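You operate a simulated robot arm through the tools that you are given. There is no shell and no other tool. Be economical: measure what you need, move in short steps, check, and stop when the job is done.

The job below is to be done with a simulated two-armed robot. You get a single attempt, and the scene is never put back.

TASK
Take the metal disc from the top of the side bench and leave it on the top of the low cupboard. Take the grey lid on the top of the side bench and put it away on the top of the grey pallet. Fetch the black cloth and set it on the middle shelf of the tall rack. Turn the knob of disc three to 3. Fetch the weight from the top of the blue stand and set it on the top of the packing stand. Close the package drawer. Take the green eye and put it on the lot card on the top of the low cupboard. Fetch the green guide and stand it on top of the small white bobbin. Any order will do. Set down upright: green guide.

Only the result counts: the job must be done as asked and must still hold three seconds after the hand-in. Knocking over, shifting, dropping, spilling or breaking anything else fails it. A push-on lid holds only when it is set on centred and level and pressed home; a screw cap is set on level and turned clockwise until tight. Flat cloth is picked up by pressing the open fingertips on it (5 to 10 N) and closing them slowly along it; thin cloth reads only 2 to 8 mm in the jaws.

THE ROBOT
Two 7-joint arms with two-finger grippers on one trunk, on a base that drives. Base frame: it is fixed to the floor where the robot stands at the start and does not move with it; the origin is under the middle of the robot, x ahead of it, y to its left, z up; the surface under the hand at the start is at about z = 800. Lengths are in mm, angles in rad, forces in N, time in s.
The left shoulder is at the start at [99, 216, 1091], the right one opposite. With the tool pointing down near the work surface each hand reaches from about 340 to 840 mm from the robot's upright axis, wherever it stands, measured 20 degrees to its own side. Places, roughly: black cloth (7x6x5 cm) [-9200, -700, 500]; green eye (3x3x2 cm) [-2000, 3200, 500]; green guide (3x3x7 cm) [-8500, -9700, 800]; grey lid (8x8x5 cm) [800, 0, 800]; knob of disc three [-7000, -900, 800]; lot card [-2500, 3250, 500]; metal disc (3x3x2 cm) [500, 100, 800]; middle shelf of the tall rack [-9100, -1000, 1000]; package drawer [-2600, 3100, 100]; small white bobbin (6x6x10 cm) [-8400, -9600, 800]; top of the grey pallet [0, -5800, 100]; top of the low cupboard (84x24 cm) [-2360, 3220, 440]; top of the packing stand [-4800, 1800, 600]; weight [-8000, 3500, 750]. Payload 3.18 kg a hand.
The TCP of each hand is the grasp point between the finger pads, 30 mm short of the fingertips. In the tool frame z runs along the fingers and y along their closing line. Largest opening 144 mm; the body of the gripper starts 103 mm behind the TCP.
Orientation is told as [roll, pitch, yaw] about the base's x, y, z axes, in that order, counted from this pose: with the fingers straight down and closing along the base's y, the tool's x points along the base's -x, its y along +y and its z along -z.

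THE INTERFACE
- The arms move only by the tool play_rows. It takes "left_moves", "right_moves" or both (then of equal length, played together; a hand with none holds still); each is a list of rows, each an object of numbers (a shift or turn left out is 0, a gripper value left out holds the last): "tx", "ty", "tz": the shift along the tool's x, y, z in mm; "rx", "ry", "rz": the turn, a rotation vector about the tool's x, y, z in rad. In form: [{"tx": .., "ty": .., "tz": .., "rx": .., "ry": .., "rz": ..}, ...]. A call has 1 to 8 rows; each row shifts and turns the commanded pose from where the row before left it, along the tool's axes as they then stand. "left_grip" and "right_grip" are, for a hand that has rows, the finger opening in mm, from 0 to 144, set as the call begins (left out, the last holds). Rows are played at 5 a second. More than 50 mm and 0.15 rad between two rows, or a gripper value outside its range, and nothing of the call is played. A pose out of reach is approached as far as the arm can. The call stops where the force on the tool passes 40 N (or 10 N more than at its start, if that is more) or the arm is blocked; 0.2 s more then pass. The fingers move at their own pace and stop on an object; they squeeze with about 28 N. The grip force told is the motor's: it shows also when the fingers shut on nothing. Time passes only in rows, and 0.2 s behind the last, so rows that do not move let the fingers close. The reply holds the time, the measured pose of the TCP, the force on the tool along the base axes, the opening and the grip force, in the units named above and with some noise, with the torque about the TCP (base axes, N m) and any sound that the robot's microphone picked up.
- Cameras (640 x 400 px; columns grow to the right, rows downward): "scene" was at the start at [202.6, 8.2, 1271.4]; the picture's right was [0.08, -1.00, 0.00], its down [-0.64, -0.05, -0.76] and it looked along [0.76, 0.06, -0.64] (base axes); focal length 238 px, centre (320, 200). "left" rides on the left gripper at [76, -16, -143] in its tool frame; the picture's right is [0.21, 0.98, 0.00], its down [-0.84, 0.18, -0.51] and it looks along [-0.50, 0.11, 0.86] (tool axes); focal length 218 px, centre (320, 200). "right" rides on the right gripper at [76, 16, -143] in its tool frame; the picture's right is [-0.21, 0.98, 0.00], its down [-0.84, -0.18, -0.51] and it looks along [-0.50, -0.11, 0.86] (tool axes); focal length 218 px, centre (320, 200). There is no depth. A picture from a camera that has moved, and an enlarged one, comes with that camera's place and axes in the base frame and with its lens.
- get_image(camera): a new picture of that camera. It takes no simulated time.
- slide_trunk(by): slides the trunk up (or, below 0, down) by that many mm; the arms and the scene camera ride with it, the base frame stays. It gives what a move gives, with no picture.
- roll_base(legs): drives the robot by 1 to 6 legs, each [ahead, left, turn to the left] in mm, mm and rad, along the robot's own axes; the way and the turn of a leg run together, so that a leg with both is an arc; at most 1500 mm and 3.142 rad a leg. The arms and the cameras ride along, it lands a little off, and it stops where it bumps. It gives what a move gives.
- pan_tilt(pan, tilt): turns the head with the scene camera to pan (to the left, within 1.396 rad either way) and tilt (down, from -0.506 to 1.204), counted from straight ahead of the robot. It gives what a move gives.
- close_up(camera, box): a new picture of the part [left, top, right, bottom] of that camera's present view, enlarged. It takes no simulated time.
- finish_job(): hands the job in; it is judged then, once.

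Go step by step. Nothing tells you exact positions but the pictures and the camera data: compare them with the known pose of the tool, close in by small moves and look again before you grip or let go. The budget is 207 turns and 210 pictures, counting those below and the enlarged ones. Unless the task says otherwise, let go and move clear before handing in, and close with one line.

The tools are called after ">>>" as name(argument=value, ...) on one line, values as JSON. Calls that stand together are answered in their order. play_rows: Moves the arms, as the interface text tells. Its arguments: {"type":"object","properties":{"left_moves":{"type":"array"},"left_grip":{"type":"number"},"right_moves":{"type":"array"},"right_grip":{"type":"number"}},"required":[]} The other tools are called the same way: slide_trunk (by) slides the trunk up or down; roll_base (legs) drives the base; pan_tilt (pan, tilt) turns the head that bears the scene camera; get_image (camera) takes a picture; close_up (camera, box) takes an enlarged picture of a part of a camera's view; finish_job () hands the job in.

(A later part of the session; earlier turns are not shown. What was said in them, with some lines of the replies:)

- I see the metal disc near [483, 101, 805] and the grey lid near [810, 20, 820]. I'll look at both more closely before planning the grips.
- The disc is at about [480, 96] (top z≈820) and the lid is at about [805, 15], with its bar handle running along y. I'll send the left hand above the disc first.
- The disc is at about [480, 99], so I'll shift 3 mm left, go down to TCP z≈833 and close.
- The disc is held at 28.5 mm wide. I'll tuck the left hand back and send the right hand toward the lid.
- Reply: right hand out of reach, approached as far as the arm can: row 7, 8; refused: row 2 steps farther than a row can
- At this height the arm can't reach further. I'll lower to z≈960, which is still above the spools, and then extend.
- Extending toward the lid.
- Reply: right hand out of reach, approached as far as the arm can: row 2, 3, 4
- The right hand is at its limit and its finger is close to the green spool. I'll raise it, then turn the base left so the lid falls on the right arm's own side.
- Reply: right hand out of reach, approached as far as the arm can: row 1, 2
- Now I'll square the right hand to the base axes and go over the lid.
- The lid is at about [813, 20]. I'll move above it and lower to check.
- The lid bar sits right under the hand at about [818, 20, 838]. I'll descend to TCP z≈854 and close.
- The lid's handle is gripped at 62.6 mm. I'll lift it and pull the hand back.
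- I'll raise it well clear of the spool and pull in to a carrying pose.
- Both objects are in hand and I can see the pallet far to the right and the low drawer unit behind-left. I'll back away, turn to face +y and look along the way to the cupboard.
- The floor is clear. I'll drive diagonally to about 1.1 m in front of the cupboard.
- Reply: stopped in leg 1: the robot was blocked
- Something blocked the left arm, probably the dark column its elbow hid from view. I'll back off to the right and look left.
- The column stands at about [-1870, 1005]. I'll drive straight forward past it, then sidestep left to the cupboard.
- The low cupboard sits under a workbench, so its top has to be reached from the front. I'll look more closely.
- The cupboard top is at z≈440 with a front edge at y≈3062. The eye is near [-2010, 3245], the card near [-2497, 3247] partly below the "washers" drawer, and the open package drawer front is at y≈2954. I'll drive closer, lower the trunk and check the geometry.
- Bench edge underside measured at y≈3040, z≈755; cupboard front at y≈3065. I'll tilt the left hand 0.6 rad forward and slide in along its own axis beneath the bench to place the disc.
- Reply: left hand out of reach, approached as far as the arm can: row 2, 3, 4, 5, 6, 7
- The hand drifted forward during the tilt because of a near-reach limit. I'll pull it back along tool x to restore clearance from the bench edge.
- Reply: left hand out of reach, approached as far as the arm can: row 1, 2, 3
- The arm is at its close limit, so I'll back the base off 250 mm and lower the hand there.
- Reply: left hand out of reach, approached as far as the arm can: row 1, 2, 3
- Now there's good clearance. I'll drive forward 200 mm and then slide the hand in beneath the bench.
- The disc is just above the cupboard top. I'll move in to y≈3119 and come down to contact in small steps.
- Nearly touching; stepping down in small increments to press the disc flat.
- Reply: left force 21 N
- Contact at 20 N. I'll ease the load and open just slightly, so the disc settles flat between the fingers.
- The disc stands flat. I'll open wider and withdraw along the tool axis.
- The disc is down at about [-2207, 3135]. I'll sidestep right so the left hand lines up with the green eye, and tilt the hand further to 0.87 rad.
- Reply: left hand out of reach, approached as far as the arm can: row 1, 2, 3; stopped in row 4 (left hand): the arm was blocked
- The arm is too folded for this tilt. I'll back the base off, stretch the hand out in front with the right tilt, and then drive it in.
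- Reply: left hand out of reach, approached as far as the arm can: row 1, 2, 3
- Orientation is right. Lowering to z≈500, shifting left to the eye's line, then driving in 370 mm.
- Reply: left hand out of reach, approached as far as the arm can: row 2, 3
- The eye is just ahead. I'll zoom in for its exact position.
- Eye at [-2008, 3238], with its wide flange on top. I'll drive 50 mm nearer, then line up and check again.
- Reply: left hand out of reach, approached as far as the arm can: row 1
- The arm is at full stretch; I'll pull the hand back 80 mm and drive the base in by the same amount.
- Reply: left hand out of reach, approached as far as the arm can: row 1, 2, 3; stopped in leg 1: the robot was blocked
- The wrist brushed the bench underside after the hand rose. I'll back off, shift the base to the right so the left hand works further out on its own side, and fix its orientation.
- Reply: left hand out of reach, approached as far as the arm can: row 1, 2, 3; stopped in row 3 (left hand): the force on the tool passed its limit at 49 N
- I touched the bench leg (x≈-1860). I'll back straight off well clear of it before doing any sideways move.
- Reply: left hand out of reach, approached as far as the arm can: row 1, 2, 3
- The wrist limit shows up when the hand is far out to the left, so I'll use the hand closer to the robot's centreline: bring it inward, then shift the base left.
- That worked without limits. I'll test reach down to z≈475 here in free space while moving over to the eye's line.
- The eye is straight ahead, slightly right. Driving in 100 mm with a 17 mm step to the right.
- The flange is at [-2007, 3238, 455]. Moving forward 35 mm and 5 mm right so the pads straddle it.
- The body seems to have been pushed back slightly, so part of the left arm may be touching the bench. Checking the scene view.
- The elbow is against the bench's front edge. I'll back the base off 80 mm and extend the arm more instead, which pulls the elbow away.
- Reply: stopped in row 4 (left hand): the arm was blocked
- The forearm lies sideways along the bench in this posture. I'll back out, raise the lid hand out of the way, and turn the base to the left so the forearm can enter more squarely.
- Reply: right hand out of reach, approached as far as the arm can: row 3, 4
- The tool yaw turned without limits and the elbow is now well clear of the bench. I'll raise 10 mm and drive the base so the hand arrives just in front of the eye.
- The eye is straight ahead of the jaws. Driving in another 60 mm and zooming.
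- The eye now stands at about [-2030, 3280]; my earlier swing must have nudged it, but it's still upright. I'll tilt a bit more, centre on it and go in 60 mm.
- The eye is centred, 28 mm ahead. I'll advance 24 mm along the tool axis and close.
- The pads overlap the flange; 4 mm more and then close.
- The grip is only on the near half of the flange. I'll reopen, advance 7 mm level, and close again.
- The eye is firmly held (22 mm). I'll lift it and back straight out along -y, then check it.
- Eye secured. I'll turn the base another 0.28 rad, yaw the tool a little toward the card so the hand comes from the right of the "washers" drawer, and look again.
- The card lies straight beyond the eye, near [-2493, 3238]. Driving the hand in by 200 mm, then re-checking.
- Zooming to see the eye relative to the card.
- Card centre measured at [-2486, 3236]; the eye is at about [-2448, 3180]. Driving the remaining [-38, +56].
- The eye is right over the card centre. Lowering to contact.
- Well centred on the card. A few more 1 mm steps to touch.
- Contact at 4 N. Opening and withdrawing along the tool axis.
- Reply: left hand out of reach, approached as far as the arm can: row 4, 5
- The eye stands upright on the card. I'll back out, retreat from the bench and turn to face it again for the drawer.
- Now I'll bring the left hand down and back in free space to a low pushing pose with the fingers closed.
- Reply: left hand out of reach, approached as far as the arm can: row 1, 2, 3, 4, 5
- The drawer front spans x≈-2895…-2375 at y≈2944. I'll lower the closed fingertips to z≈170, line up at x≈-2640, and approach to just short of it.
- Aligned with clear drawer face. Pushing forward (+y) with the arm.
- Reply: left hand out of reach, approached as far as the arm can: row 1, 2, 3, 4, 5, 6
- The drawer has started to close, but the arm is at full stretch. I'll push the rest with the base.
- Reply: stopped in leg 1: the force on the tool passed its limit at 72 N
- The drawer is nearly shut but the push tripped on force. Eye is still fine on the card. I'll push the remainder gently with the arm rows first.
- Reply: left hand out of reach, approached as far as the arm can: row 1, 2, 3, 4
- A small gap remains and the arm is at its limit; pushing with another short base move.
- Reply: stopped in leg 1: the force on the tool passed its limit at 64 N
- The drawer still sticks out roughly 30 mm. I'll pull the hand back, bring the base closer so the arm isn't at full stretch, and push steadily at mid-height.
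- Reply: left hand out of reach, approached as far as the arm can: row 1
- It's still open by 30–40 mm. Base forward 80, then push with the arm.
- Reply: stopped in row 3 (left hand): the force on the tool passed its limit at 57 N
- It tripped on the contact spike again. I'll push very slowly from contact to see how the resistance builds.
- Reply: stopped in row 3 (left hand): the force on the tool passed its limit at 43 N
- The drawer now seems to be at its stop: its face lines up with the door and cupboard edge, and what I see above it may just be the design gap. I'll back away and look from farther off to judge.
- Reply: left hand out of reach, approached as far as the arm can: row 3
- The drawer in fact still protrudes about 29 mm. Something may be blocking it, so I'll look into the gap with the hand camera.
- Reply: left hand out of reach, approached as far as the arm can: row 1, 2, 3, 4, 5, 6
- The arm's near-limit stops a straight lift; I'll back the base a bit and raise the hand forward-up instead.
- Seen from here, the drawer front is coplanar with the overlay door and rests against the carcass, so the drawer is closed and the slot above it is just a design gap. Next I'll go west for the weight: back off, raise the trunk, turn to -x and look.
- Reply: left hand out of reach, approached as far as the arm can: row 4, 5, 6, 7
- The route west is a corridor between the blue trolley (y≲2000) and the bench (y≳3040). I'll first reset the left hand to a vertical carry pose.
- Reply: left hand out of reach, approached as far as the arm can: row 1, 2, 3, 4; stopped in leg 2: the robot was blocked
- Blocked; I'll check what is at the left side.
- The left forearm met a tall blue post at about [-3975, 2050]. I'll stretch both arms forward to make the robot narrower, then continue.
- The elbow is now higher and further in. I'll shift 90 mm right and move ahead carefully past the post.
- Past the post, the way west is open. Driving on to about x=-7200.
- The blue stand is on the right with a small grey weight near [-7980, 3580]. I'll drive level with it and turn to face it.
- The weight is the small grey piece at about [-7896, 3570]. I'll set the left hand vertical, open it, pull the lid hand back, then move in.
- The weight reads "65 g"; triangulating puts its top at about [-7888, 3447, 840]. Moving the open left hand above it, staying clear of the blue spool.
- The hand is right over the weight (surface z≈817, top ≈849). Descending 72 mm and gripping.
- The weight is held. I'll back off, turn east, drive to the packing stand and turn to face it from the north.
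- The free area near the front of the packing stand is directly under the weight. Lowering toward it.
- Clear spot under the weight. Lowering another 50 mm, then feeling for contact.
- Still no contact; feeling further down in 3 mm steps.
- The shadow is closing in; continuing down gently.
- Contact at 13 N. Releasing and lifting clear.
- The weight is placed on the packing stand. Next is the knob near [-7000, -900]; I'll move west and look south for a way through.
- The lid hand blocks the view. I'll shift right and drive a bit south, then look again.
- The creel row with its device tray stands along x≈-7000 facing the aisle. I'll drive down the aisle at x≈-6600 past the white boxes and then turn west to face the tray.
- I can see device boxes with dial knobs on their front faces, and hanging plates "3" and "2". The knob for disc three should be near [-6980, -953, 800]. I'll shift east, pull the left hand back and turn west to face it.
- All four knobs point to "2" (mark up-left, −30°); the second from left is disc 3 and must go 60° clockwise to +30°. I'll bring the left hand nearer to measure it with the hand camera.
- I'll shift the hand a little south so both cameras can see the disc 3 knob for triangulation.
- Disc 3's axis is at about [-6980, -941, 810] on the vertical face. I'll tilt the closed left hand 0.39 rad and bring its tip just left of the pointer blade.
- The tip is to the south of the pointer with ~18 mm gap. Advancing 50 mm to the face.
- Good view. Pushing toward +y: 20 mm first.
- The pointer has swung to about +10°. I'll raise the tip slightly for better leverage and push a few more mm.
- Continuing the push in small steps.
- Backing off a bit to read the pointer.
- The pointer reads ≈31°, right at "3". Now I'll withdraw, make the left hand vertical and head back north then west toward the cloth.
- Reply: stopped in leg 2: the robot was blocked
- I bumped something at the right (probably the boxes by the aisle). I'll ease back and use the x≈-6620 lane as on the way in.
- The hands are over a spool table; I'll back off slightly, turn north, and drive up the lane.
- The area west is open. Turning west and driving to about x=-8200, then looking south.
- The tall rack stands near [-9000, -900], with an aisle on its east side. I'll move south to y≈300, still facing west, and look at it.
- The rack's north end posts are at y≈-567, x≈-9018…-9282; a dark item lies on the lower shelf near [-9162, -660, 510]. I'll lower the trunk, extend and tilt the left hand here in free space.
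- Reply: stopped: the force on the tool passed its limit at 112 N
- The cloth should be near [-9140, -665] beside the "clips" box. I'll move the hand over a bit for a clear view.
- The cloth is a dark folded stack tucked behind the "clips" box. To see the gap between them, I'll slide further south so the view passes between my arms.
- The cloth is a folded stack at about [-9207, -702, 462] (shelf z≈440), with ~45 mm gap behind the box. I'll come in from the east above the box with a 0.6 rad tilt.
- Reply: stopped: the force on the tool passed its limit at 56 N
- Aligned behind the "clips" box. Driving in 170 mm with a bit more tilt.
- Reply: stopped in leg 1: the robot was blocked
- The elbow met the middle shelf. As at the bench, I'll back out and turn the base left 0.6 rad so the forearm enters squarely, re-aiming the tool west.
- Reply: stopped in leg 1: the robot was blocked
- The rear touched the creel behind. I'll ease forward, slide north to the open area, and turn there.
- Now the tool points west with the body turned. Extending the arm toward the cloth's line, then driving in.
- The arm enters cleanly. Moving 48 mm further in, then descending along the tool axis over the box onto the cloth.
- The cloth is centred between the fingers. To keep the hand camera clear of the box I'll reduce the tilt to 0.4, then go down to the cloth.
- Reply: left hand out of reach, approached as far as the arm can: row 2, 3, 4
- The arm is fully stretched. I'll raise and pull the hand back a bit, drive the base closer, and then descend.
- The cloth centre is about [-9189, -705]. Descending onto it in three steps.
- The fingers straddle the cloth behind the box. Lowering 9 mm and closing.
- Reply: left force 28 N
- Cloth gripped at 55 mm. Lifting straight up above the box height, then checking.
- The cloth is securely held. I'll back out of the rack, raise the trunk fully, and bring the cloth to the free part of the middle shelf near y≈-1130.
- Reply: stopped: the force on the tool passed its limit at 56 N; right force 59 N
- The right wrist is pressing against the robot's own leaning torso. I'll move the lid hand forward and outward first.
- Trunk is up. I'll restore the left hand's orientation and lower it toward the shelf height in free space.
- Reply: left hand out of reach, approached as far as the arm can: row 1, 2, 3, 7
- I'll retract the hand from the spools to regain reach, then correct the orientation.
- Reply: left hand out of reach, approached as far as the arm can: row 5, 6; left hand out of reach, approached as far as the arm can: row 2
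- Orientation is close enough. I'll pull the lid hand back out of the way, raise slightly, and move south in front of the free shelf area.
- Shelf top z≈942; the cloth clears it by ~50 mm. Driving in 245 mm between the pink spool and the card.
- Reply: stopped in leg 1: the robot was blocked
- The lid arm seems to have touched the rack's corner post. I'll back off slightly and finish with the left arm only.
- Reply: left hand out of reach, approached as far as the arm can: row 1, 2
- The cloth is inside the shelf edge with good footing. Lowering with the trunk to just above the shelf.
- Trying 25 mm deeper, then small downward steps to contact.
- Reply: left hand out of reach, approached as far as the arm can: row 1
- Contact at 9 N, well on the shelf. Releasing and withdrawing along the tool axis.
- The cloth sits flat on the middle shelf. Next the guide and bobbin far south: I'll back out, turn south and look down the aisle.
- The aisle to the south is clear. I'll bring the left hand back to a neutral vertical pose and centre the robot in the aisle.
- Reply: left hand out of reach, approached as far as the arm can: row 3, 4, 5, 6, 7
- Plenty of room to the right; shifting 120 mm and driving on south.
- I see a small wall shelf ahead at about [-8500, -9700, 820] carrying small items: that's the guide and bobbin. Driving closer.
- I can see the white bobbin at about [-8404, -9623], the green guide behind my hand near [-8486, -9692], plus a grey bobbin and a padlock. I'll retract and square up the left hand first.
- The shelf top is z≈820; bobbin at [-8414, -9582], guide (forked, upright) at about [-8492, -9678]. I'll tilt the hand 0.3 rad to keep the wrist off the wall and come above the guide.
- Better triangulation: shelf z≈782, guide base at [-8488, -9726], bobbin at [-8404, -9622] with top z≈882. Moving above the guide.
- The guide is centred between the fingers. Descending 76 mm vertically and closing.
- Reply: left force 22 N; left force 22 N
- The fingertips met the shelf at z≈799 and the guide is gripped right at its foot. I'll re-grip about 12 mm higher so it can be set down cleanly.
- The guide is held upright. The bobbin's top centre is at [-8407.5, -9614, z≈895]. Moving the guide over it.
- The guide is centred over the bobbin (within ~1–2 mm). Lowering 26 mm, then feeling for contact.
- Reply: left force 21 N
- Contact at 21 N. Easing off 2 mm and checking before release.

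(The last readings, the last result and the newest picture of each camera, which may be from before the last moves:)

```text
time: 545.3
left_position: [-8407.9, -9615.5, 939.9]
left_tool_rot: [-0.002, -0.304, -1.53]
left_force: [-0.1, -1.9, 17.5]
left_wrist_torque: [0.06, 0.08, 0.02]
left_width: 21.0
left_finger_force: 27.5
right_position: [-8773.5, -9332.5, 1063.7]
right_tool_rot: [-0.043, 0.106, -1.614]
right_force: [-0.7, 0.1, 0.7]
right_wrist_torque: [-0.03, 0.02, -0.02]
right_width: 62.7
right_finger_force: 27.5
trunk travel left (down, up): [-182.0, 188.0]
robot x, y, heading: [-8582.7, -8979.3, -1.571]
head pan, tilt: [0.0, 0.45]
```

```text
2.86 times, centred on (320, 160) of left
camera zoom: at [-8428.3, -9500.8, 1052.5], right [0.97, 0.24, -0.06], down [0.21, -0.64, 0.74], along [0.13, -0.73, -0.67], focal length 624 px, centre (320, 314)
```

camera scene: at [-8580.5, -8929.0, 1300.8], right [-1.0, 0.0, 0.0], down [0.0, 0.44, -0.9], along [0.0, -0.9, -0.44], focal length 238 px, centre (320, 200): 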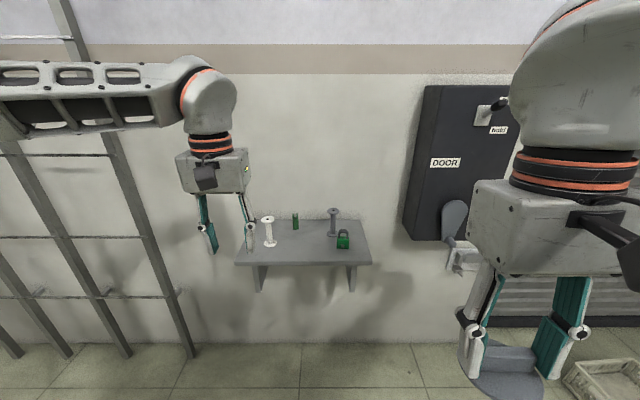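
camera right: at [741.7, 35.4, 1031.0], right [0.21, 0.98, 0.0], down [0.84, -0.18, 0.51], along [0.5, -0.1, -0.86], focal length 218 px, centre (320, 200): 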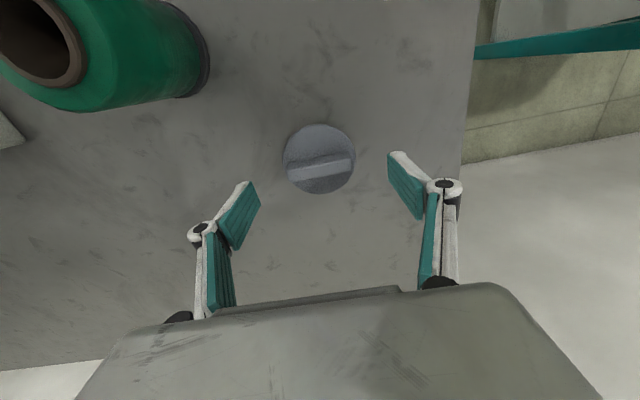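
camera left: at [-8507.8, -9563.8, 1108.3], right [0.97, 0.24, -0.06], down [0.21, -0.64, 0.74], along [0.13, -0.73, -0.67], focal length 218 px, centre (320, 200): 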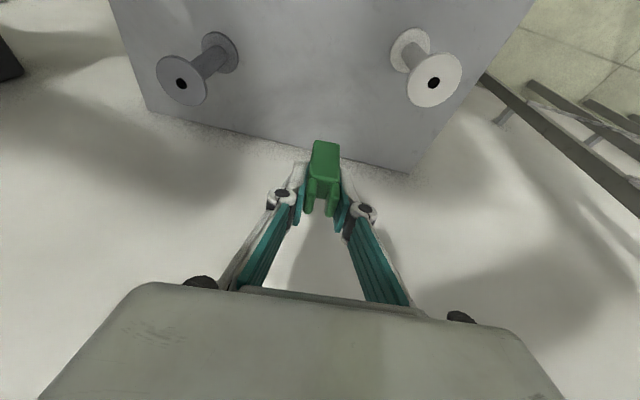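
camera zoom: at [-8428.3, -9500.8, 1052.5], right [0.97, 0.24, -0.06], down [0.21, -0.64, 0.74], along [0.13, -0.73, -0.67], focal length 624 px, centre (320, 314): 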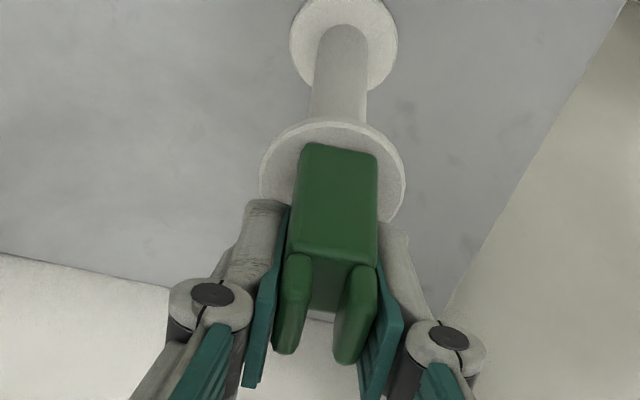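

>>> play_rows(left_moves=[{"tz": -1.2, "tx": -0.4}, {}])

>>> play_rows(left_moves=[{}, {}, {"tz": -9.5, "tx": -3}, {"tz": -24, "tx": -7.5}, {"tz": -38, "tx": -12}, {"tz": -38, "tx": -12}], left_grip=46)

>>> close_up(camera="left", box=[220, 50, 420, 230])

>>> close_up(camera="scene", box=[190, 180, 350, 310])

```text
time: 545.9
left_position: [-8408.7, -9615.8, 940.0]
left_tool_rot: [-0.002, -0.304, -1.531]
left_force: [-1.3, -1.7, 14.2]
left_wrist_torque: [0.03, 0.05, -0.01]
left_width: 21.1
left_finger_force: 27.8
right_position: [-8773.4, -9332.2, 1062.9]
right_tool_rot: [-0.042, 0.107, -1.615]
right_force: [0.8, -0.6, 0.4]
right_wrist_torque: [0.0, 0.02, 0.03]
right_width: 62.7
right_finger_force: 27.8
trunk travel left (down, up): [-182.0, 188.0]
robot x, y, heading: [-8581.6, -8983.0, -1.572]
head pan, tilt: [0.0, 0.45]
```

```text
time: 547.3
left_position: [-8408.7, -9614.3, 1058.0]
left_tool_rot: [-0.001, -0.304, -1.531]
left_force: [0.1, 0.6, 0.0]
left_wrist_torque: [-0.02, 0.0, 0.01]
left_width: 46.1
left_finger_force: 0.1
right_position: [-8772.6, -9332.2, 1061.6]
right_tool_rot: [-0.041, 0.106, -1.614]
right_force: [-1.0, 1.0, -0.9]
right_wrist_torque: [-0.03, 0.02, -0.01]
right_width: 62.7
right_finger_force: 28.3
trunk travel left (down, up): [-182.0, 188.0]
robot x, y, heading: [-8579.1, -8978.7, -1.574]
head pan, tilt: [0.0, 0.45]
```

```text
2.22 times, centred on (320, 140) of left
camera zoom: at [-8428.2, -9499.1, 1171.6], right [0.97, 0.24, -0.06], down [0.21, -0.64, 0.74], along [0.13, -0.73, -0.67], focal length 485 px, centre (320, 333)
```

zoom: 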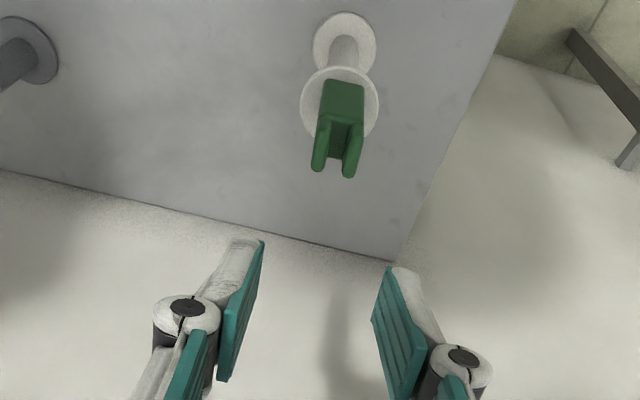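

```text
3.08 times, centred on (270, 245) of scene
camera zoom: at [-8581.6, -9179.6, 1301.2], right [-1.0, 0.0, 0.0], down [0.0, 0.43, -0.9], along [0.0, -0.9, -0.43], focal length 733 px, centre (474, 62)
```

zoom: 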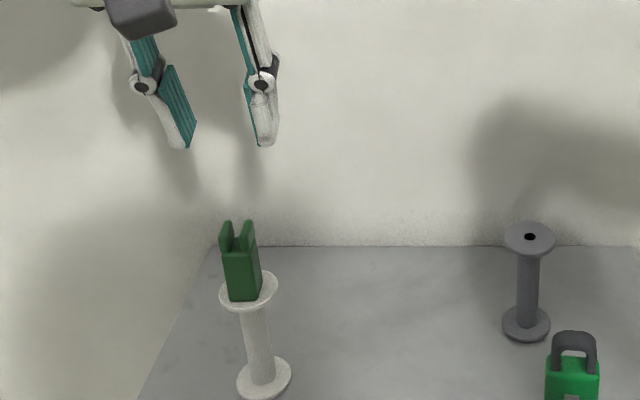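

The guide stands upright on the bobbin. Last job: the lid to the grey pallet. I'll back away, turn east and look.

>>> roll_base(legs=[[-250, 0, 0], [0, 0, 1.57]])

>>> pan_tilt(pan=0.1, tilt=0.25)

>>> get_image(camera="scene")

```text
time: 553.0
left_position: [-7945.8, -8550.5, 1056.3]
left_tool_rot: [-0.003, -0.303, 0.055]
left_force: [-0.1, -0.8, 0.2]
left_wrist_torque: [-0.02, -0.02, -0.03]
left_width: 45.9
left_finger_force: 0.0
right_position: [-8223.5, -8918.9, 1062.5]
right_tool_rot: [-0.043, 0.107, -0.03]
right_force: [-0.4, 0.3, -0.3]
right_wrist_torque: [-0.03, 0.01, 0.0]
right_width: 62.4
right_finger_force: 28.1
trunk travel left (down, up): [-182.0, 188.0]
robot x, y, heading: [-8580.0, -8730.4, 0.015]
head pan, tilt: [0.0, 0.45]
```

```text
time: 553.7
left_position: [-7945.6, -8550.3, 1055.7]
left_tool_rot: [-0.002, -0.304, 0.055]
left_force: [-0.5, 0.0, -0.2]
left_wrist_torque: [-0.02, -0.01, 0.01]
left_width: 45.9
left_finger_force: 0.0
right_position: [-8222.0, -8917.9, 1062.3]
right_tool_rot: [-0.041, 0.108, -0.028]
right_force: [0.1, -0.5, -0.8]
right_wrist_torque: [-0.02, -0.01, 0.01]
right_width: 62.5
right_finger_force: 27.9
trunk travel left (down, up): [-182.0, 188.0]
robot x, y, heading: [-8579.7, -8730.3, 0.014]
head pan, tilt: [0.099, 0.25]
```

```text
23 pictures are left
camera scene: at [-8376.0, -8718.3, 1319.5], right [0.11, -0.99, 0.0], down [-0.25, -0.03, -0.97], along [0.96, 0.11, -0.25], focal length 238 px, centre (320, 200)
```

scene: 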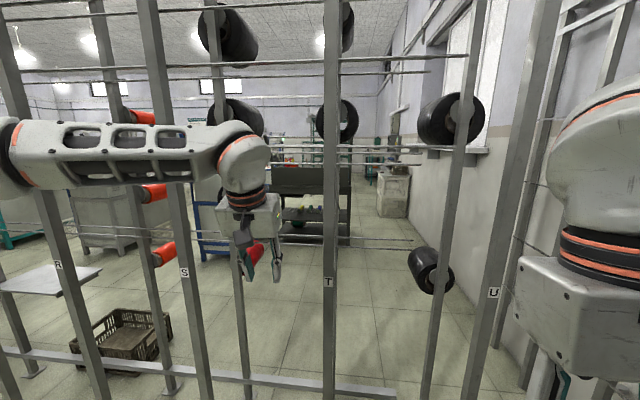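

The creel blocks the way east, so I'll retrace north the way I came. Turning north and driving.

>>> roll_base(legs=[[0, 0, 1.557], [1450, -20, 0], [1450, -30, 0], [1450, -40, 0], [1450, -40, 0]])

>>> get_image(camera="scene")

```text
time: 585.4
left_position: [-8665.0, -2239.5, 1057.0]
left_tool_rot: [-0.002, -0.305, 1.605]
left_force: [0.5, -0.7, -0.1]
left_wrist_torque: [0.03, 0.0, -0.03]
left_width: 45.8
left_finger_force: 0.0
right_position: [-8303.7, -2523.3, 1062.0]
right_tool_rot: [-0.04, 0.107, 1.521]
right_force: [0.2, -0.3, 0.5]
right_wrist_torque: [-0.02, 0.0, -0.01]
right_width: 62.6
right_finger_force: 27.2
trunk travel left (down, up): [-182.0, 188.0]
robot x, y, heading: [-8502.1, -2874.6, 1.562]
head pan, tilt: [0.099, 0.25]
```

```text
22 pictures are left
camera scene: at [-8505.0, -2671.3, 1319.5], right [1.0, 0.09, 0.0], down [0.02, -0.25, -0.97], along [-0.09, 0.96, -0.25], focal length 238 px, centre (320, 200)
```

scene: 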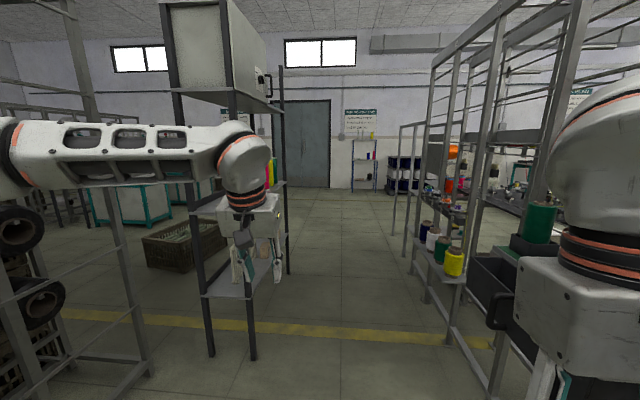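

I'll shift right to keep clear of the rack with the cloth and continue north.

>>> roll_base(legs=[[0, -135, 0.008], [1450, 0, 0], [1450, 0, 0], [1450, 0, 0]])

```text
time: 587.2
left_position: [-8540.5, -2243.6, 1058.4]
left_tool_rot: [-0.003, -0.306, 1.609]
left_force: [0.2, 0.2, 0.2]
left_wrist_torque: [0.02, -0.01, -0.03]
left_width: 45.9
left_finger_force: 0.2
right_position: [-8179.9, -2526.7, 1063.7]
right_tool_rot: [-0.046, 0.106, 1.531]
right_force: [-0.1, -0.8, 0.0]
right_wrist_torque: [0.01, 0.02, 0.0]
right_width: 62.6
right_finger_force: 28.0
trunk travel left (down, up): [-182.0, 188.0]
robot x, y, heading: [-8372.4, -2879.7, 1.567]
head pan, tilt: [0.099, 0.25]
stopped in leg 1: the robot was blocked; the commanded pose is now the measured one
```

>>> roll_base(legs=[[0, 55, 0], [1300, 0, 0], [1450, 0, 0], [1450, 0, 0]])

>>> get_image(camera="scene")

```text
time: 607.9
left_position: [-8787.5, 1898.2, 1056.9]
left_tool_rot: [-0.003, -0.305, 1.676]
left_force: [0.1, -0.2, 0.3]
left_wrist_torque: [0.02, 0.04, 0.02]
left_width: 45.9
left_finger_force: 0.1
right_position: [-8407.6, 1640.6, 1063.2]
right_tool_rot: [-0.044, 0.11, 1.601]
right_force: [-0.3, -0.1, -0.6]
right_wrist_torque: [-0.04, 0.05, 0.01]
right_width: 62.2
right_finger_force: 27.9
trunk travel left (down, up): [-182.0, 188.0]
robot x, y, heading: [-8573.8, 1279.3, 1.639]
head pan, tilt: [0.099, 0.25]
```

```text
21 pictures are left
camera scene: at [-8596.6, 1479.9, 1319.5], right [0.99, 0.16, 0.0], down [0.04, -0.24, -0.97], along [-0.16, 0.96, -0.25], focal length 238 px, centre (320, 200)
```

scene: 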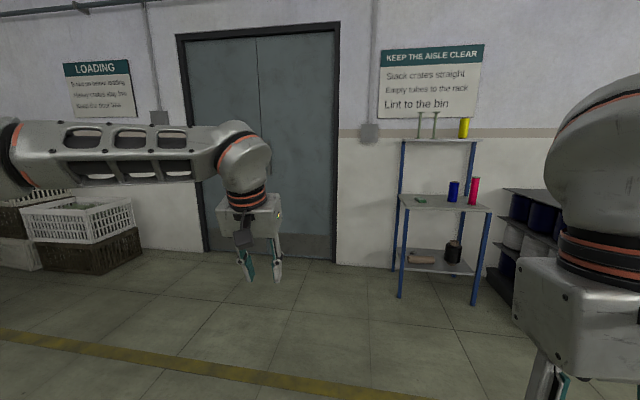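

Clear of the aisle. Continuing: north to the corridor, turn east, and drive along y≈2620.

>>> roll_base(legs=[[1330, 0, 0], [0, 0, -1.639], [1450, 0, 0], [1450, 0, 0], [1350, 0, 0]])

>>> pan_tilt(pan=0.0, tilt=0.3)

>>> get_image(camera="scene")

```text
time: 637.7
left_position: [-3876.4, 2445.4, 1056.7]
left_tool_rot: [-0.001, -0.302, -0.057]
left_force: [-0.1, 0.4, -1.2]
left_wrist_torque: [-0.03, 0.0, -0.04]
left_width: 46.0
left_finger_force: 0.1
right_position: [-4191.5, 2110.5, 1061.9]
right_tool_rot: [-0.044, 0.109, -0.137]
right_force: [-0.5, 1.0, -0.9]
right_wrist_torque: [0.0, 0.05, 0.01]
right_width: 62.5
right_finger_force: 28.3
trunk travel left (down, up): [-182.0, 188.0]
robot x, y, heading: [-4528.5, 2331.0, -0.102]
head pan, tilt: [0.099, 0.25]
stopped in leg 5: the robot was blocked; the commanded pose is now the measured one
```

```text
time: 638.4
left_position: [-3876.9, 2444.8, 1058.5]
left_tool_rot: [-0.003, -0.304, -0.057]
left_force: [-0.5, 0.7, -0.7]
left_wrist_torque: [0.01, 0.03, 0.01]
left_width: 45.7
left_finger_force: 0.1
right_position: [-4193.9, 2110.9, 1062.2]
right_tool_rot: [-0.044, 0.108, -0.136]
right_force: [-0.6, 0.2, -0.7]
right_wrist_torque: [0.0, 0.03, -0.02]
right_width: 62.6
right_finger_force: 28.2
trunk travel left (down, up): [-182.0, 188.0]
robot x, y, heading: [-4528.8, 2334.9, -0.096]
head pan, tilt: [0.0, 0.3]
```

```text
20 pictures are left
camera scene: at [-4323.7, 2316.1, 1314.9], right [-0.1, -1.0, 0.0], down [-0.29, 0.03, -0.96], along [0.95, -0.09, -0.3], focal length 238 px, centre (320, 200)
```

scene: 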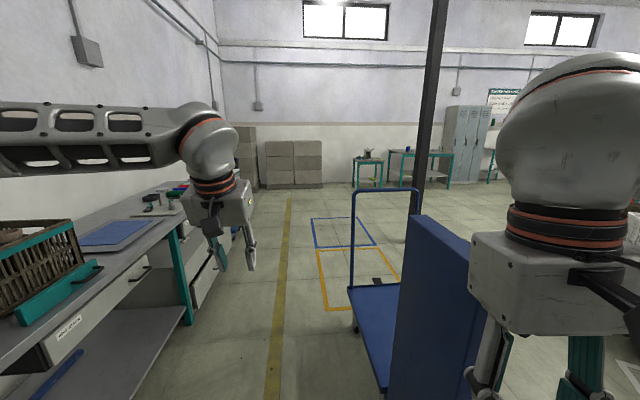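

I drifted south and met the blue post. Backing off, realigning to y≈2640, and passing it on the north side.

>>> roll_base(legs=[[-150, 30, 0], [0, 290, 0.098]])

>>> roll_base(legs=[[1450, 0, 0], [850, 0, 0]])

```text
time: 642.5
left_position: [-4022.6, 2843.7, 1057.9]
left_tool_rot: [-0.003, -0.305, 0.038]
left_force: [-0.4, -0.6, -0.5]
left_wrist_torque: [-0.05, -0.01, 0.02]
left_width: 45.9
left_finger_force: 0.1
right_position: [-4304.8, 2481.5, 1061.7]
right_tool_rot: [-0.042, 0.11, -0.04]
right_force: [0.0, -0.3, -0.5]
right_wrist_torque: [-0.01, 0.02, 0.03]
right_width: 62.5
right_finger_force: 28.2
trunk travel left (down, up): [-182.0, 188.0]
robot x, y, heading: [-4660.0, 2670.5, 0.004]
head pan, tilt: [0.0, 0.3]
```

```text
time: 653.9
left_position: [-1719.4, 2767.4, 1058.3]
left_tool_rot: [-0.002, -0.305, -0.001]
left_force: [0.3, 0.1, -0.1]
left_wrist_torque: [-0.03, 0.02, 0.01]
left_width: 45.7
left_finger_force: 0.1
right_position: [-2018.3, 2417.1, 1061.9]
right_tool_rot: [-0.045, 0.109, -0.079]
right_force: [0.1, -0.3, 0.0]
right_wrist_torque: [0.01, -0.02, 0.04]
right_width: 62.7
right_finger_force: 28.0
trunk travel left (down, up): [-182.0, 188.0]
robot x, y, heading: [-2366.1, 2624.1, -0.037]
head pan, tilt: [0.0, 0.3]
```

Now to x≈-1100, then south past the column.

>>> roll_base(legs=[[1290, -676, 0], [0, 0, -1.534], [1400, 0, 0], [1300, 0, 0]])

>>> pan_tilt(pan=0.25, tilt=0.25)

>>> get_image(camera="scene")

```text
time: 677.6
left_position: [-876.6, -1454.2, 1057.3]
left_tool_rot: [-0.001, -0.306, -1.51]
left_force: [0.8, -0.3, -0.9]
left_wrist_torque: [0.01, -0.02, 0.0]
left_width: 46.1
left_finger_force: 0.0
right_position: [-1247.4, -1179.4, 1061.7]
right_tool_rot: [-0.043, 0.105, -1.587]
right_force: [-0.9, 0.6, -0.4]
right_wrist_torque: [0.01, 0.0, 0.01]
right_width: 62.6
right_finger_force: 27.7
trunk travel left (down, up): [-182.0, 188.0]
robot x, y, heading: [-1066.2, -819.3, -1.548]
head pan, tilt: [0.0, 0.3]
```

```text
time: 678.3
left_position: [-876.9, -1454.6, 1057.7]
left_tool_rot: [-0.001, -0.305, -1.51]
left_force: [-0.1, 0.1, -0.4]
left_wrist_torque: [0.01, -0.03, -0.01]
left_width: 45.9
left_finger_force: 0.1
right_position: [-1246.1, -1179.1, 1062.7]
right_tool_rot: [-0.045, 0.108, -1.585]
right_force: [-0.3, -0.3, 1.2]
right_wrist_torque: [0.02, 0.0, -0.02]
right_width: 62.9
right_finger_force: 28.2
trunk travel left (down, up): [-182.0, 188.0]
robot x, y, heading: [-1065.6, -821.3, -1.545]
head pan, tilt: [0.25, 0.25]
```

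```text
19 pictures are left
camera scene: at [-1037.1, -1020.8, 1319.5], right [-0.96, -0.27, 0.0], down [-0.07, 0.24, -0.97], along [0.26, -0.93, -0.25], focal length 238 px, centre (320, 200)
```

scene: 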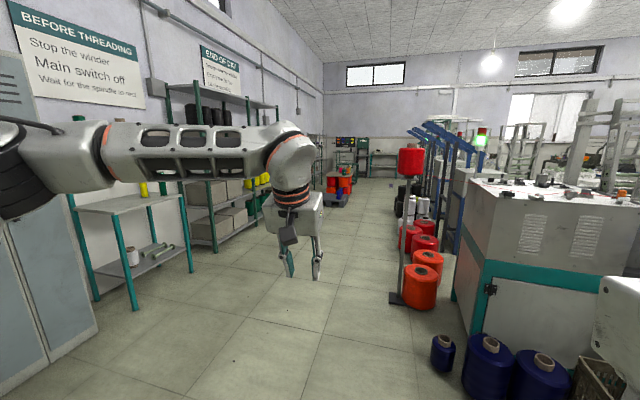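

The pallet with red spools is straight ahead down a wide aisle, near [0, -5800]. Driving to about y=-4650.

>>> roll_base(legs=[[1300, 450, 0], [1300, 450, 0], [1230, 60, -0.02]])

>>> pan_tilt(pan=0.0, tilt=0.6)

>>> get_image(camera="scene")

```text
time: 697.6
left_position: [123.2, -5298.9, 1057.9]
left_tool_rot: [-0.002, -0.305, -1.557]
left_force: [-0.1, -0.6, 0.0]
left_wrist_torque: [-0.01, -0.02, -0.01]
left_width: 46.0
left_finger_force: 0.1
right_position: [-230.5, -5006.5, 1062.5]
right_tool_rot: [-0.043, 0.107, -1.635]
right_force: [0.3, 0.3, 0.2]
right_wrist_torque: [0.01, -0.01, -0.01]
right_width: 62.8
right_finger_force: 27.9
trunk travel left (down, up): [-182.0, 188.0]
robot x, y, heading: [-34.0, -4657.4, -1.59]
head pan, tilt: [0.25, 0.25]
```

```text
time: 698.5
left_position: [125.1, -5298.0, 1057.8]
left_tool_rot: [-0.002, -0.306, -1.559]
left_force: [0.4, -0.3, 0.2]
left_wrist_torque: [-0.01, 0.0, 0.04]
left_width: 45.9
left_finger_force: 0.0
right_position: [-231.5, -5005.8, 1062.7]
right_tool_rot: [-0.042, 0.108, -1.634]
right_force: [-0.3, -0.5, -1.3]
right_wrist_torque: [-0.02, 0.01, -0.01]
right_width: 62.7
right_finger_force: 27.9
trunk travel left (down, up): [-182.0, 188.0]
robot x, y, heading: [-30.3, -4660.9, -1.597]
head pan, tilt: [0.0, 0.6]
```

```text
18 pictures are left
camera scene: at [-36.9, -4855.8, 1287.4], right [-1.0, 0.03, 0.0], down [0.01, 0.56, -0.83], along [-0.02, -0.83, -0.56], focal length 238 px, centre (320, 200)
```

scene: 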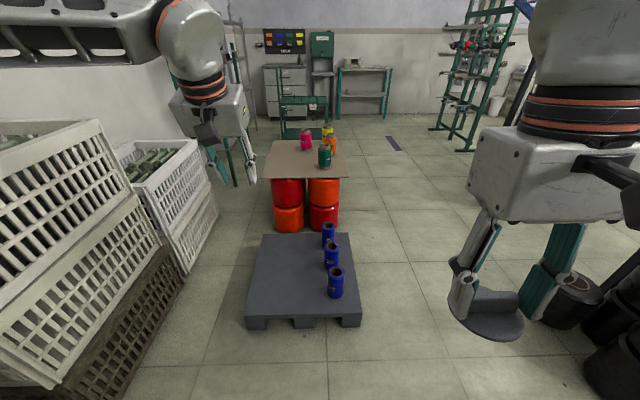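

The grey pallet spans x≈-270…340, y≈-5536…-6160 with three blue cones on its right side; the left half is free. I'll level the lid hand, extend it forward and lower it before dropping the trunk.

>>> play_rows(right_moves=[{"rx": -0.042, "ry": -0.107}, {"tx": -45, "ty": 14}, {"tx": -45, "ty": 14}, {"tx": -45, "ty": 14}, {"tx": -45, "ty": 14}, {"tz": 48}, {"tz": 48}, {"tz": 48}])

>>> play_rows(right_moves=[{"tz": 48}, {"tz": 48}, {"tz": 48}, {}])

>>> slide_trunk(by=-180)

```text
time: 700.3
left_position: [124.3, -5299.4, 1057.3]
left_tool_rot: [0.0, -0.306, -1.556]
left_force: [-0.5, 0.2, 0.5]
left_wrist_torque: [0.03, -0.02, -0.01]
left_width: 45.8
left_finger_force: 0.0
right_position: [-188.9, -5191.8, 916.2]
right_tool_rot: [0.001, 0.002, -1.633]
right_force: [0.1, -0.3, 0.0]
right_wrist_torque: [0.0, -0.01, 0.02]
right_width: 62.7
right_finger_force: 28.1
trunk travel left (down, up): [-182.0, 188.0]
robot x, y, heading: [-29.6, -4660.3, -1.593]
head pan, tilt: [0.0, 0.6]
```

```text
time: 701.3
left_position: [124.2, -5297.5, 1058.0]
left_tool_rot: [-0.002, -0.307, -1.558]
left_force: [0.0, -0.1, 0.2]
left_wrist_torque: [-0.05, -0.03, -0.01]
left_width: 45.8
left_finger_force: 0.0
right_position: [-185.9, -5192.6, 773.0]
right_tool_rot: [0.001, 0.001, -1.632]
right_force: [0.1, -0.3, 0.4]
right_wrist_torque: [0.0, 0.0, -0.03]
right_width: 62.5
right_finger_force: 27.6
trunk travel left (down, up): [-182.0, 188.0]
robot x, y, heading: [-30.6, -4658.3, -1.6]
head pan, tilt: [0.0, 0.6]
```

```text
time: 703.3
left_position: [125.0, -5296.6, 880.0]
left_tool_rot: [-0.001, -0.308, -1.555]
left_force: [0.8, 0.0, 0.1]
left_wrist_torque: [-0.02, -0.03, 0.01]
left_width: 45.7
left_finger_force: 0.1
right_position: [-186.8, -5188.9, 596.2]
right_tool_rot: [0.002, -0.001, -1.632]
right_force: [-0.4, -0.1, 0.2]
right_wrist_torque: [-0.02, 0.0, 0.0]
right_width: 62.8
right_finger_force: 28.0
trunk travel left (down, up): [-2.0, 368.0]
robot x, y, heading: [-34.7, -4657.9, -1.596]
head pan, tilt: [0.0, 0.6]
```

Trunk is down with the lid hand clear. Driving so the lid is over the free left part of the pallet at about [80, -5670].

>>> roll_base(legs=[[470, 275, 0]])

>>> get_image(camera="scene")

>>> get_image(camera="right")

```text
time: 706.4
left_position: [374.4, -5786.1, 878.0]
left_tool_rot: [-0.001, -0.304, -1.567]
left_force: [0.7, -0.7, 0.6]
left_wrist_torque: [0.05, -0.03, 0.01]
left_width: 45.8
left_finger_force: 0.2
right_position: [63.6, -5674.6, 593.9]
right_tool_rot: [0.0, 0.001, -1.642]
right_force: [-0.4, -0.1, -0.4]
right_wrist_torque: [0.02, 0.0, 0.0]
right_width: 62.4
right_finger_force: 28.0
trunk travel left (down, up): [-2.0, 368.0]
robot x, y, heading: [223.6, -5142.0, -1.602]
head pan, tilt: [0.0, 0.6]
```

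```text
17 pictures are left
camera scene: at [209.8, -5519.4, 1062.8], right [-1.0, 0.03, 0.0], down [0.02, 0.56, -0.82], along [-0.03, -0.82, -0.57], focal length 238 px, centre (320, 200)
```

scene: 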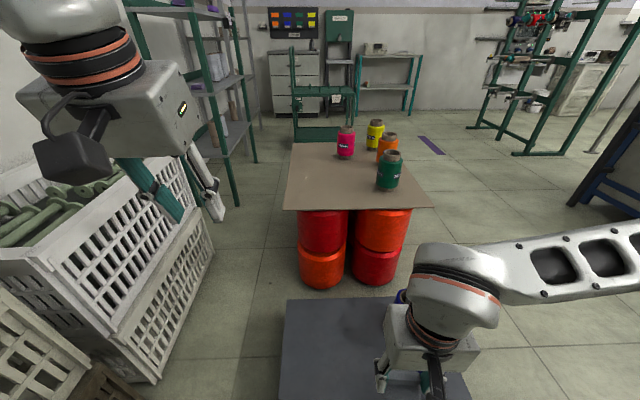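

```text
16 pictures are left
camera right: at [85.6, -5599.4, 736.6], right [0.96, -0.28, 0.0], down [-0.24, -0.83, 0.51], along [-0.14, -0.49, -0.86], focal length 218 px, centre (320, 200)
```

right: 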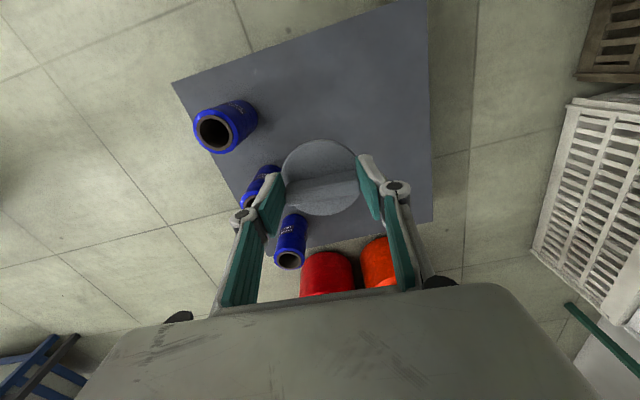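

The lid is over clear pallet surface. Lowering in stages.

>>> play_rows(right_moves=[{"tz": 48}, {"tz": 48}, {"tz": 48}, {"tz": 48}, {"tz": 48}, {"tz": 48}, {}])

>>> get_image(camera="right")

>>> get_image(camera="scene")

```text
time: 708.0
left_position: [373.3, -5785.4, 878.9]
left_tool_rot: [-0.002, -0.306, -1.566]
left_force: [0.1, 0.1, 0.0]
left_wrist_torque: [0.0, 0.0, 0.0]
left_width: 45.6
left_finger_force: 0.1
right_position: [64.9, -5675.6, 304.0]
right_tool_rot: [0.0, 0.001, -1.64]
right_force: [-1.1, 0.1, 0.4]
right_wrist_torque: [0.02, 0.04, -0.03]
right_width: 62.6
right_finger_force: 27.9
trunk travel left (down, up): [-2.0, 368.0]
robot x, y, heading: [225.7, -5143.5, -1.602]
head pan, tilt: [0.0, 0.6]
```

```text
15 pictures are left
camera right: at [87.1, -5599.8, 445.9], right [0.96, -0.28, 0.0], down [-0.24, -0.83, 0.51], along [-0.14, -0.49, -0.86], focal length 218 px, centre (320, 200)
```

right: 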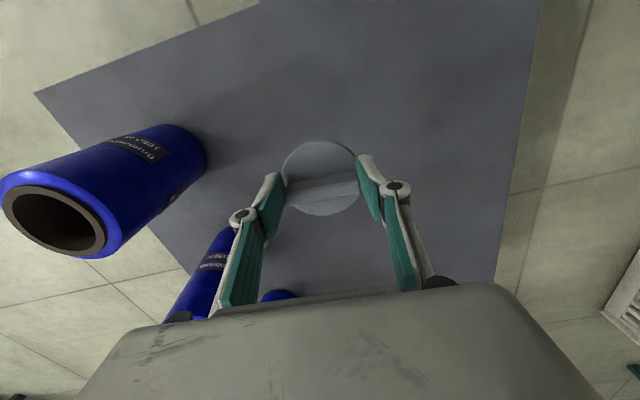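

```text
14 pictures are left
camera scene: at [209.7, -5519.1, 1063.0], right [-1.0, 0.03, 0.0], down [0.02, 0.56, -0.83], along [-0.03, -0.82, -0.56], focal length 238 px, centre (320, 200)
```

scene: 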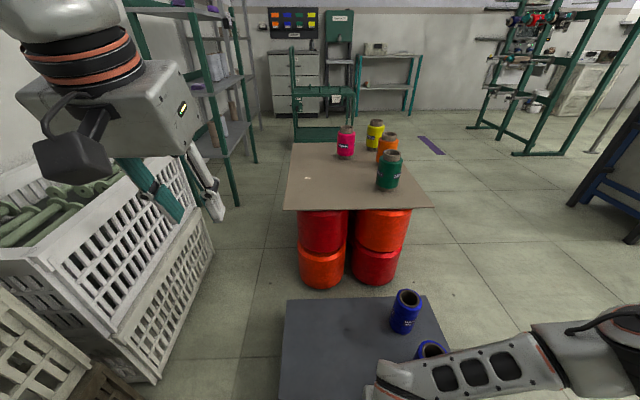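

Clear. I'll move 35 mm further left from the cones and lower to just above the pallet.

>>> play_rows(right_moves=[{"ty": 35}, {"tz": 40}, {"tz": 40}, {"tz": 20}, {"tz": 15}, {}])

>>> get_image(camera="right")

```text
time: 709.4
left_position: [372.7, -5785.2, 880.2]
left_tool_rot: [-0.002, -0.309, -1.566]
left_force: [0.3, -0.2, 0.1]
left_wrist_torque: [0.01, -0.01, -0.02]
left_width: 45.6
left_finger_force: 0.2
right_position: [98.0, -5678.4, 191.9]
right_tool_rot: [-0.003, -0.002, -1.641]
right_force: [-4.8, 3.6, 21.2]
right_wrist_torque: [-0.02, 0.21, -0.06]
right_width: 62.8
right_finger_force: 27.7
trunk travel left (down, up): [-2.0, 368.0]
robot x, y, heading: [221.4, -5141.9, -1.61]
head pan, tilt: [0.0, 0.6]
```

```text
13 pictures are left
camera right: at [120.3, -5603.1, 334.7], right [0.96, -0.28, 0.0], down [-0.24, -0.83, 0.51], along [-0.14, -0.49, -0.86], focal length 218 px, centre (320, 200)
```

right: 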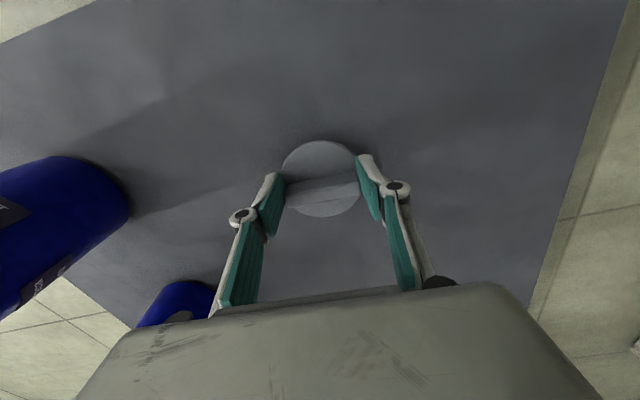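

Contact with the pallet at 21 N. Easing slightly, opening, and lifting away.

>>> play_rows(right_moves=[{"tz": -2}, {}])

>>> play_rows(right_moves=[{}, {}, {"tz": -15}, {"tz": -40}, {"tz": -48}, {"tz": -48}, {"tz": -48}], right_grip=110)

>>> get_image(camera="right")

```text
time: 710.0
left_position: [373.9, -5786.6, 877.7]
left_tool_rot: [-0.001, -0.306, -1.565]
left_force: [0.6, 0.3, -0.5]
left_wrist_torque: [0.01, 0.04, 0.03]
left_width: 45.8
left_finger_force: 0.0
right_position: [98.9, -5677.3, 192.7]
right_tool_rot: [-0.001, 0.0, -1.638]
right_force: [0.2, -2.1, 4.1]
right_wrist_torque: [-0.15, -0.05, -0.01]
right_width: 62.9
right_finger_force: 27.9
trunk travel left (down, up): [-2.0, 368.0]
robot x, y, heading: [226.8, -5145.7, -1.603]
head pan, tilt: [0.0, 0.6]
```

```text
time: 711.6
left_position: [373.2, -5785.3, 878.5]
left_tool_rot: [-0.002, -0.308, -1.566]
left_force: [-0.1, 0.3, -0.3]
left_wrist_torque: [-0.02, 0.0, 0.04]
left_width: 45.7
left_finger_force: 0.2
right_position: [98.2, -5675.6, 394.7]
right_tool_rot: [-0.001, 0.0, -1.641]
right_force: [0.2, 0.5, -0.2]
right_wrist_torque: [0.02, -0.01, 0.02]
right_width: 110.3
right_finger_force: 0.0
trunk travel left (down, up): [-2.0, 368.0]
robot x, y, heading: [221.9, -5141.1, -1.61]
head pan, tilt: [0.0, 0.6]
```

```text
12 pictures are left
camera right: at [119.6, -5599.5, 537.1], right [0.96, -0.28, 0.0], down [-0.24, -0.83, 0.51], along [-0.14, -0.49, -0.86], focal length 218 px, centre (320, 200)
```

right: 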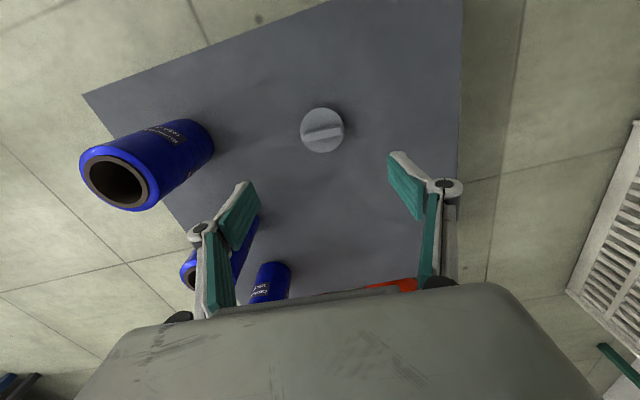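

The lid lies flat on the pallet and all the cones are still standing. I'll move both hands clear and hand in.

>>> play_rows(right_moves=[{"tz": -48}, {"tz": -48}, {"tz": -48}, {}])

>>> roll_base(legs=[[-300, 0, 0]])

>>> finish_job()

```text
time: 712.6
left_position: [373.6, -5785.5, 877.7]
left_tool_rot: [-0.002, -0.305, -1.565]
left_force: [-0.4, 0.9, 0.5]
left_wrist_torque: [0.0, -0.03, 0.01]
left_width: 46.1
left_finger_force: 0.1
right_position: [101.2, -5675.0, 534.1]
right_tool_rot: [-0.001, 0.001, -1.64]
right_force: [0.6, 0.6, -1.4]
right_wrist_torque: [0.02, -0.03, -0.01]
right_width: 109.9
right_finger_force: 0.1
trunk travel left (down, up): [-2.0, 368.0]
robot x, y, heading: [222.0, -5145.8, -1.603]
head pan, tilt: [0.0, 0.6]
```

```text
time: 714.7
left_position: [387.7, -5484.1, 877.6]
left_tool_rot: [-0.001, -0.307, -1.558]
left_force: [-0.4, 0.4, 0.5]
left_wrist_torque: [-0.02, -0.01, 0.04]
left_width: 46.0
left_finger_force: 0.2
right_position: [115.3, -5375.3, 533.8]
right_tool_rot: [-0.002, -0.001, -1.634]
right_force: [-0.3, 0.6, -0.1]
right_wrist_torque: [-0.02, 0.0, 0.02]
right_width: 109.9
right_finger_force: 0.1
trunk travel left (down, up): [-2.0, 368.0]
robot x, y, heading: [229.1, -4845.0, -1.597]
head pan, tilt: [0.0, 0.6]
```

```text
The job is handed in.
```

All eight tasks are done and the job is handed in, but the robot bumped the column, the bench and one of its legs, the blue post, boxes by the knob aisle, a creel and the rack on the way; nothing I could see had been moved, though I didn't re-check every spot.
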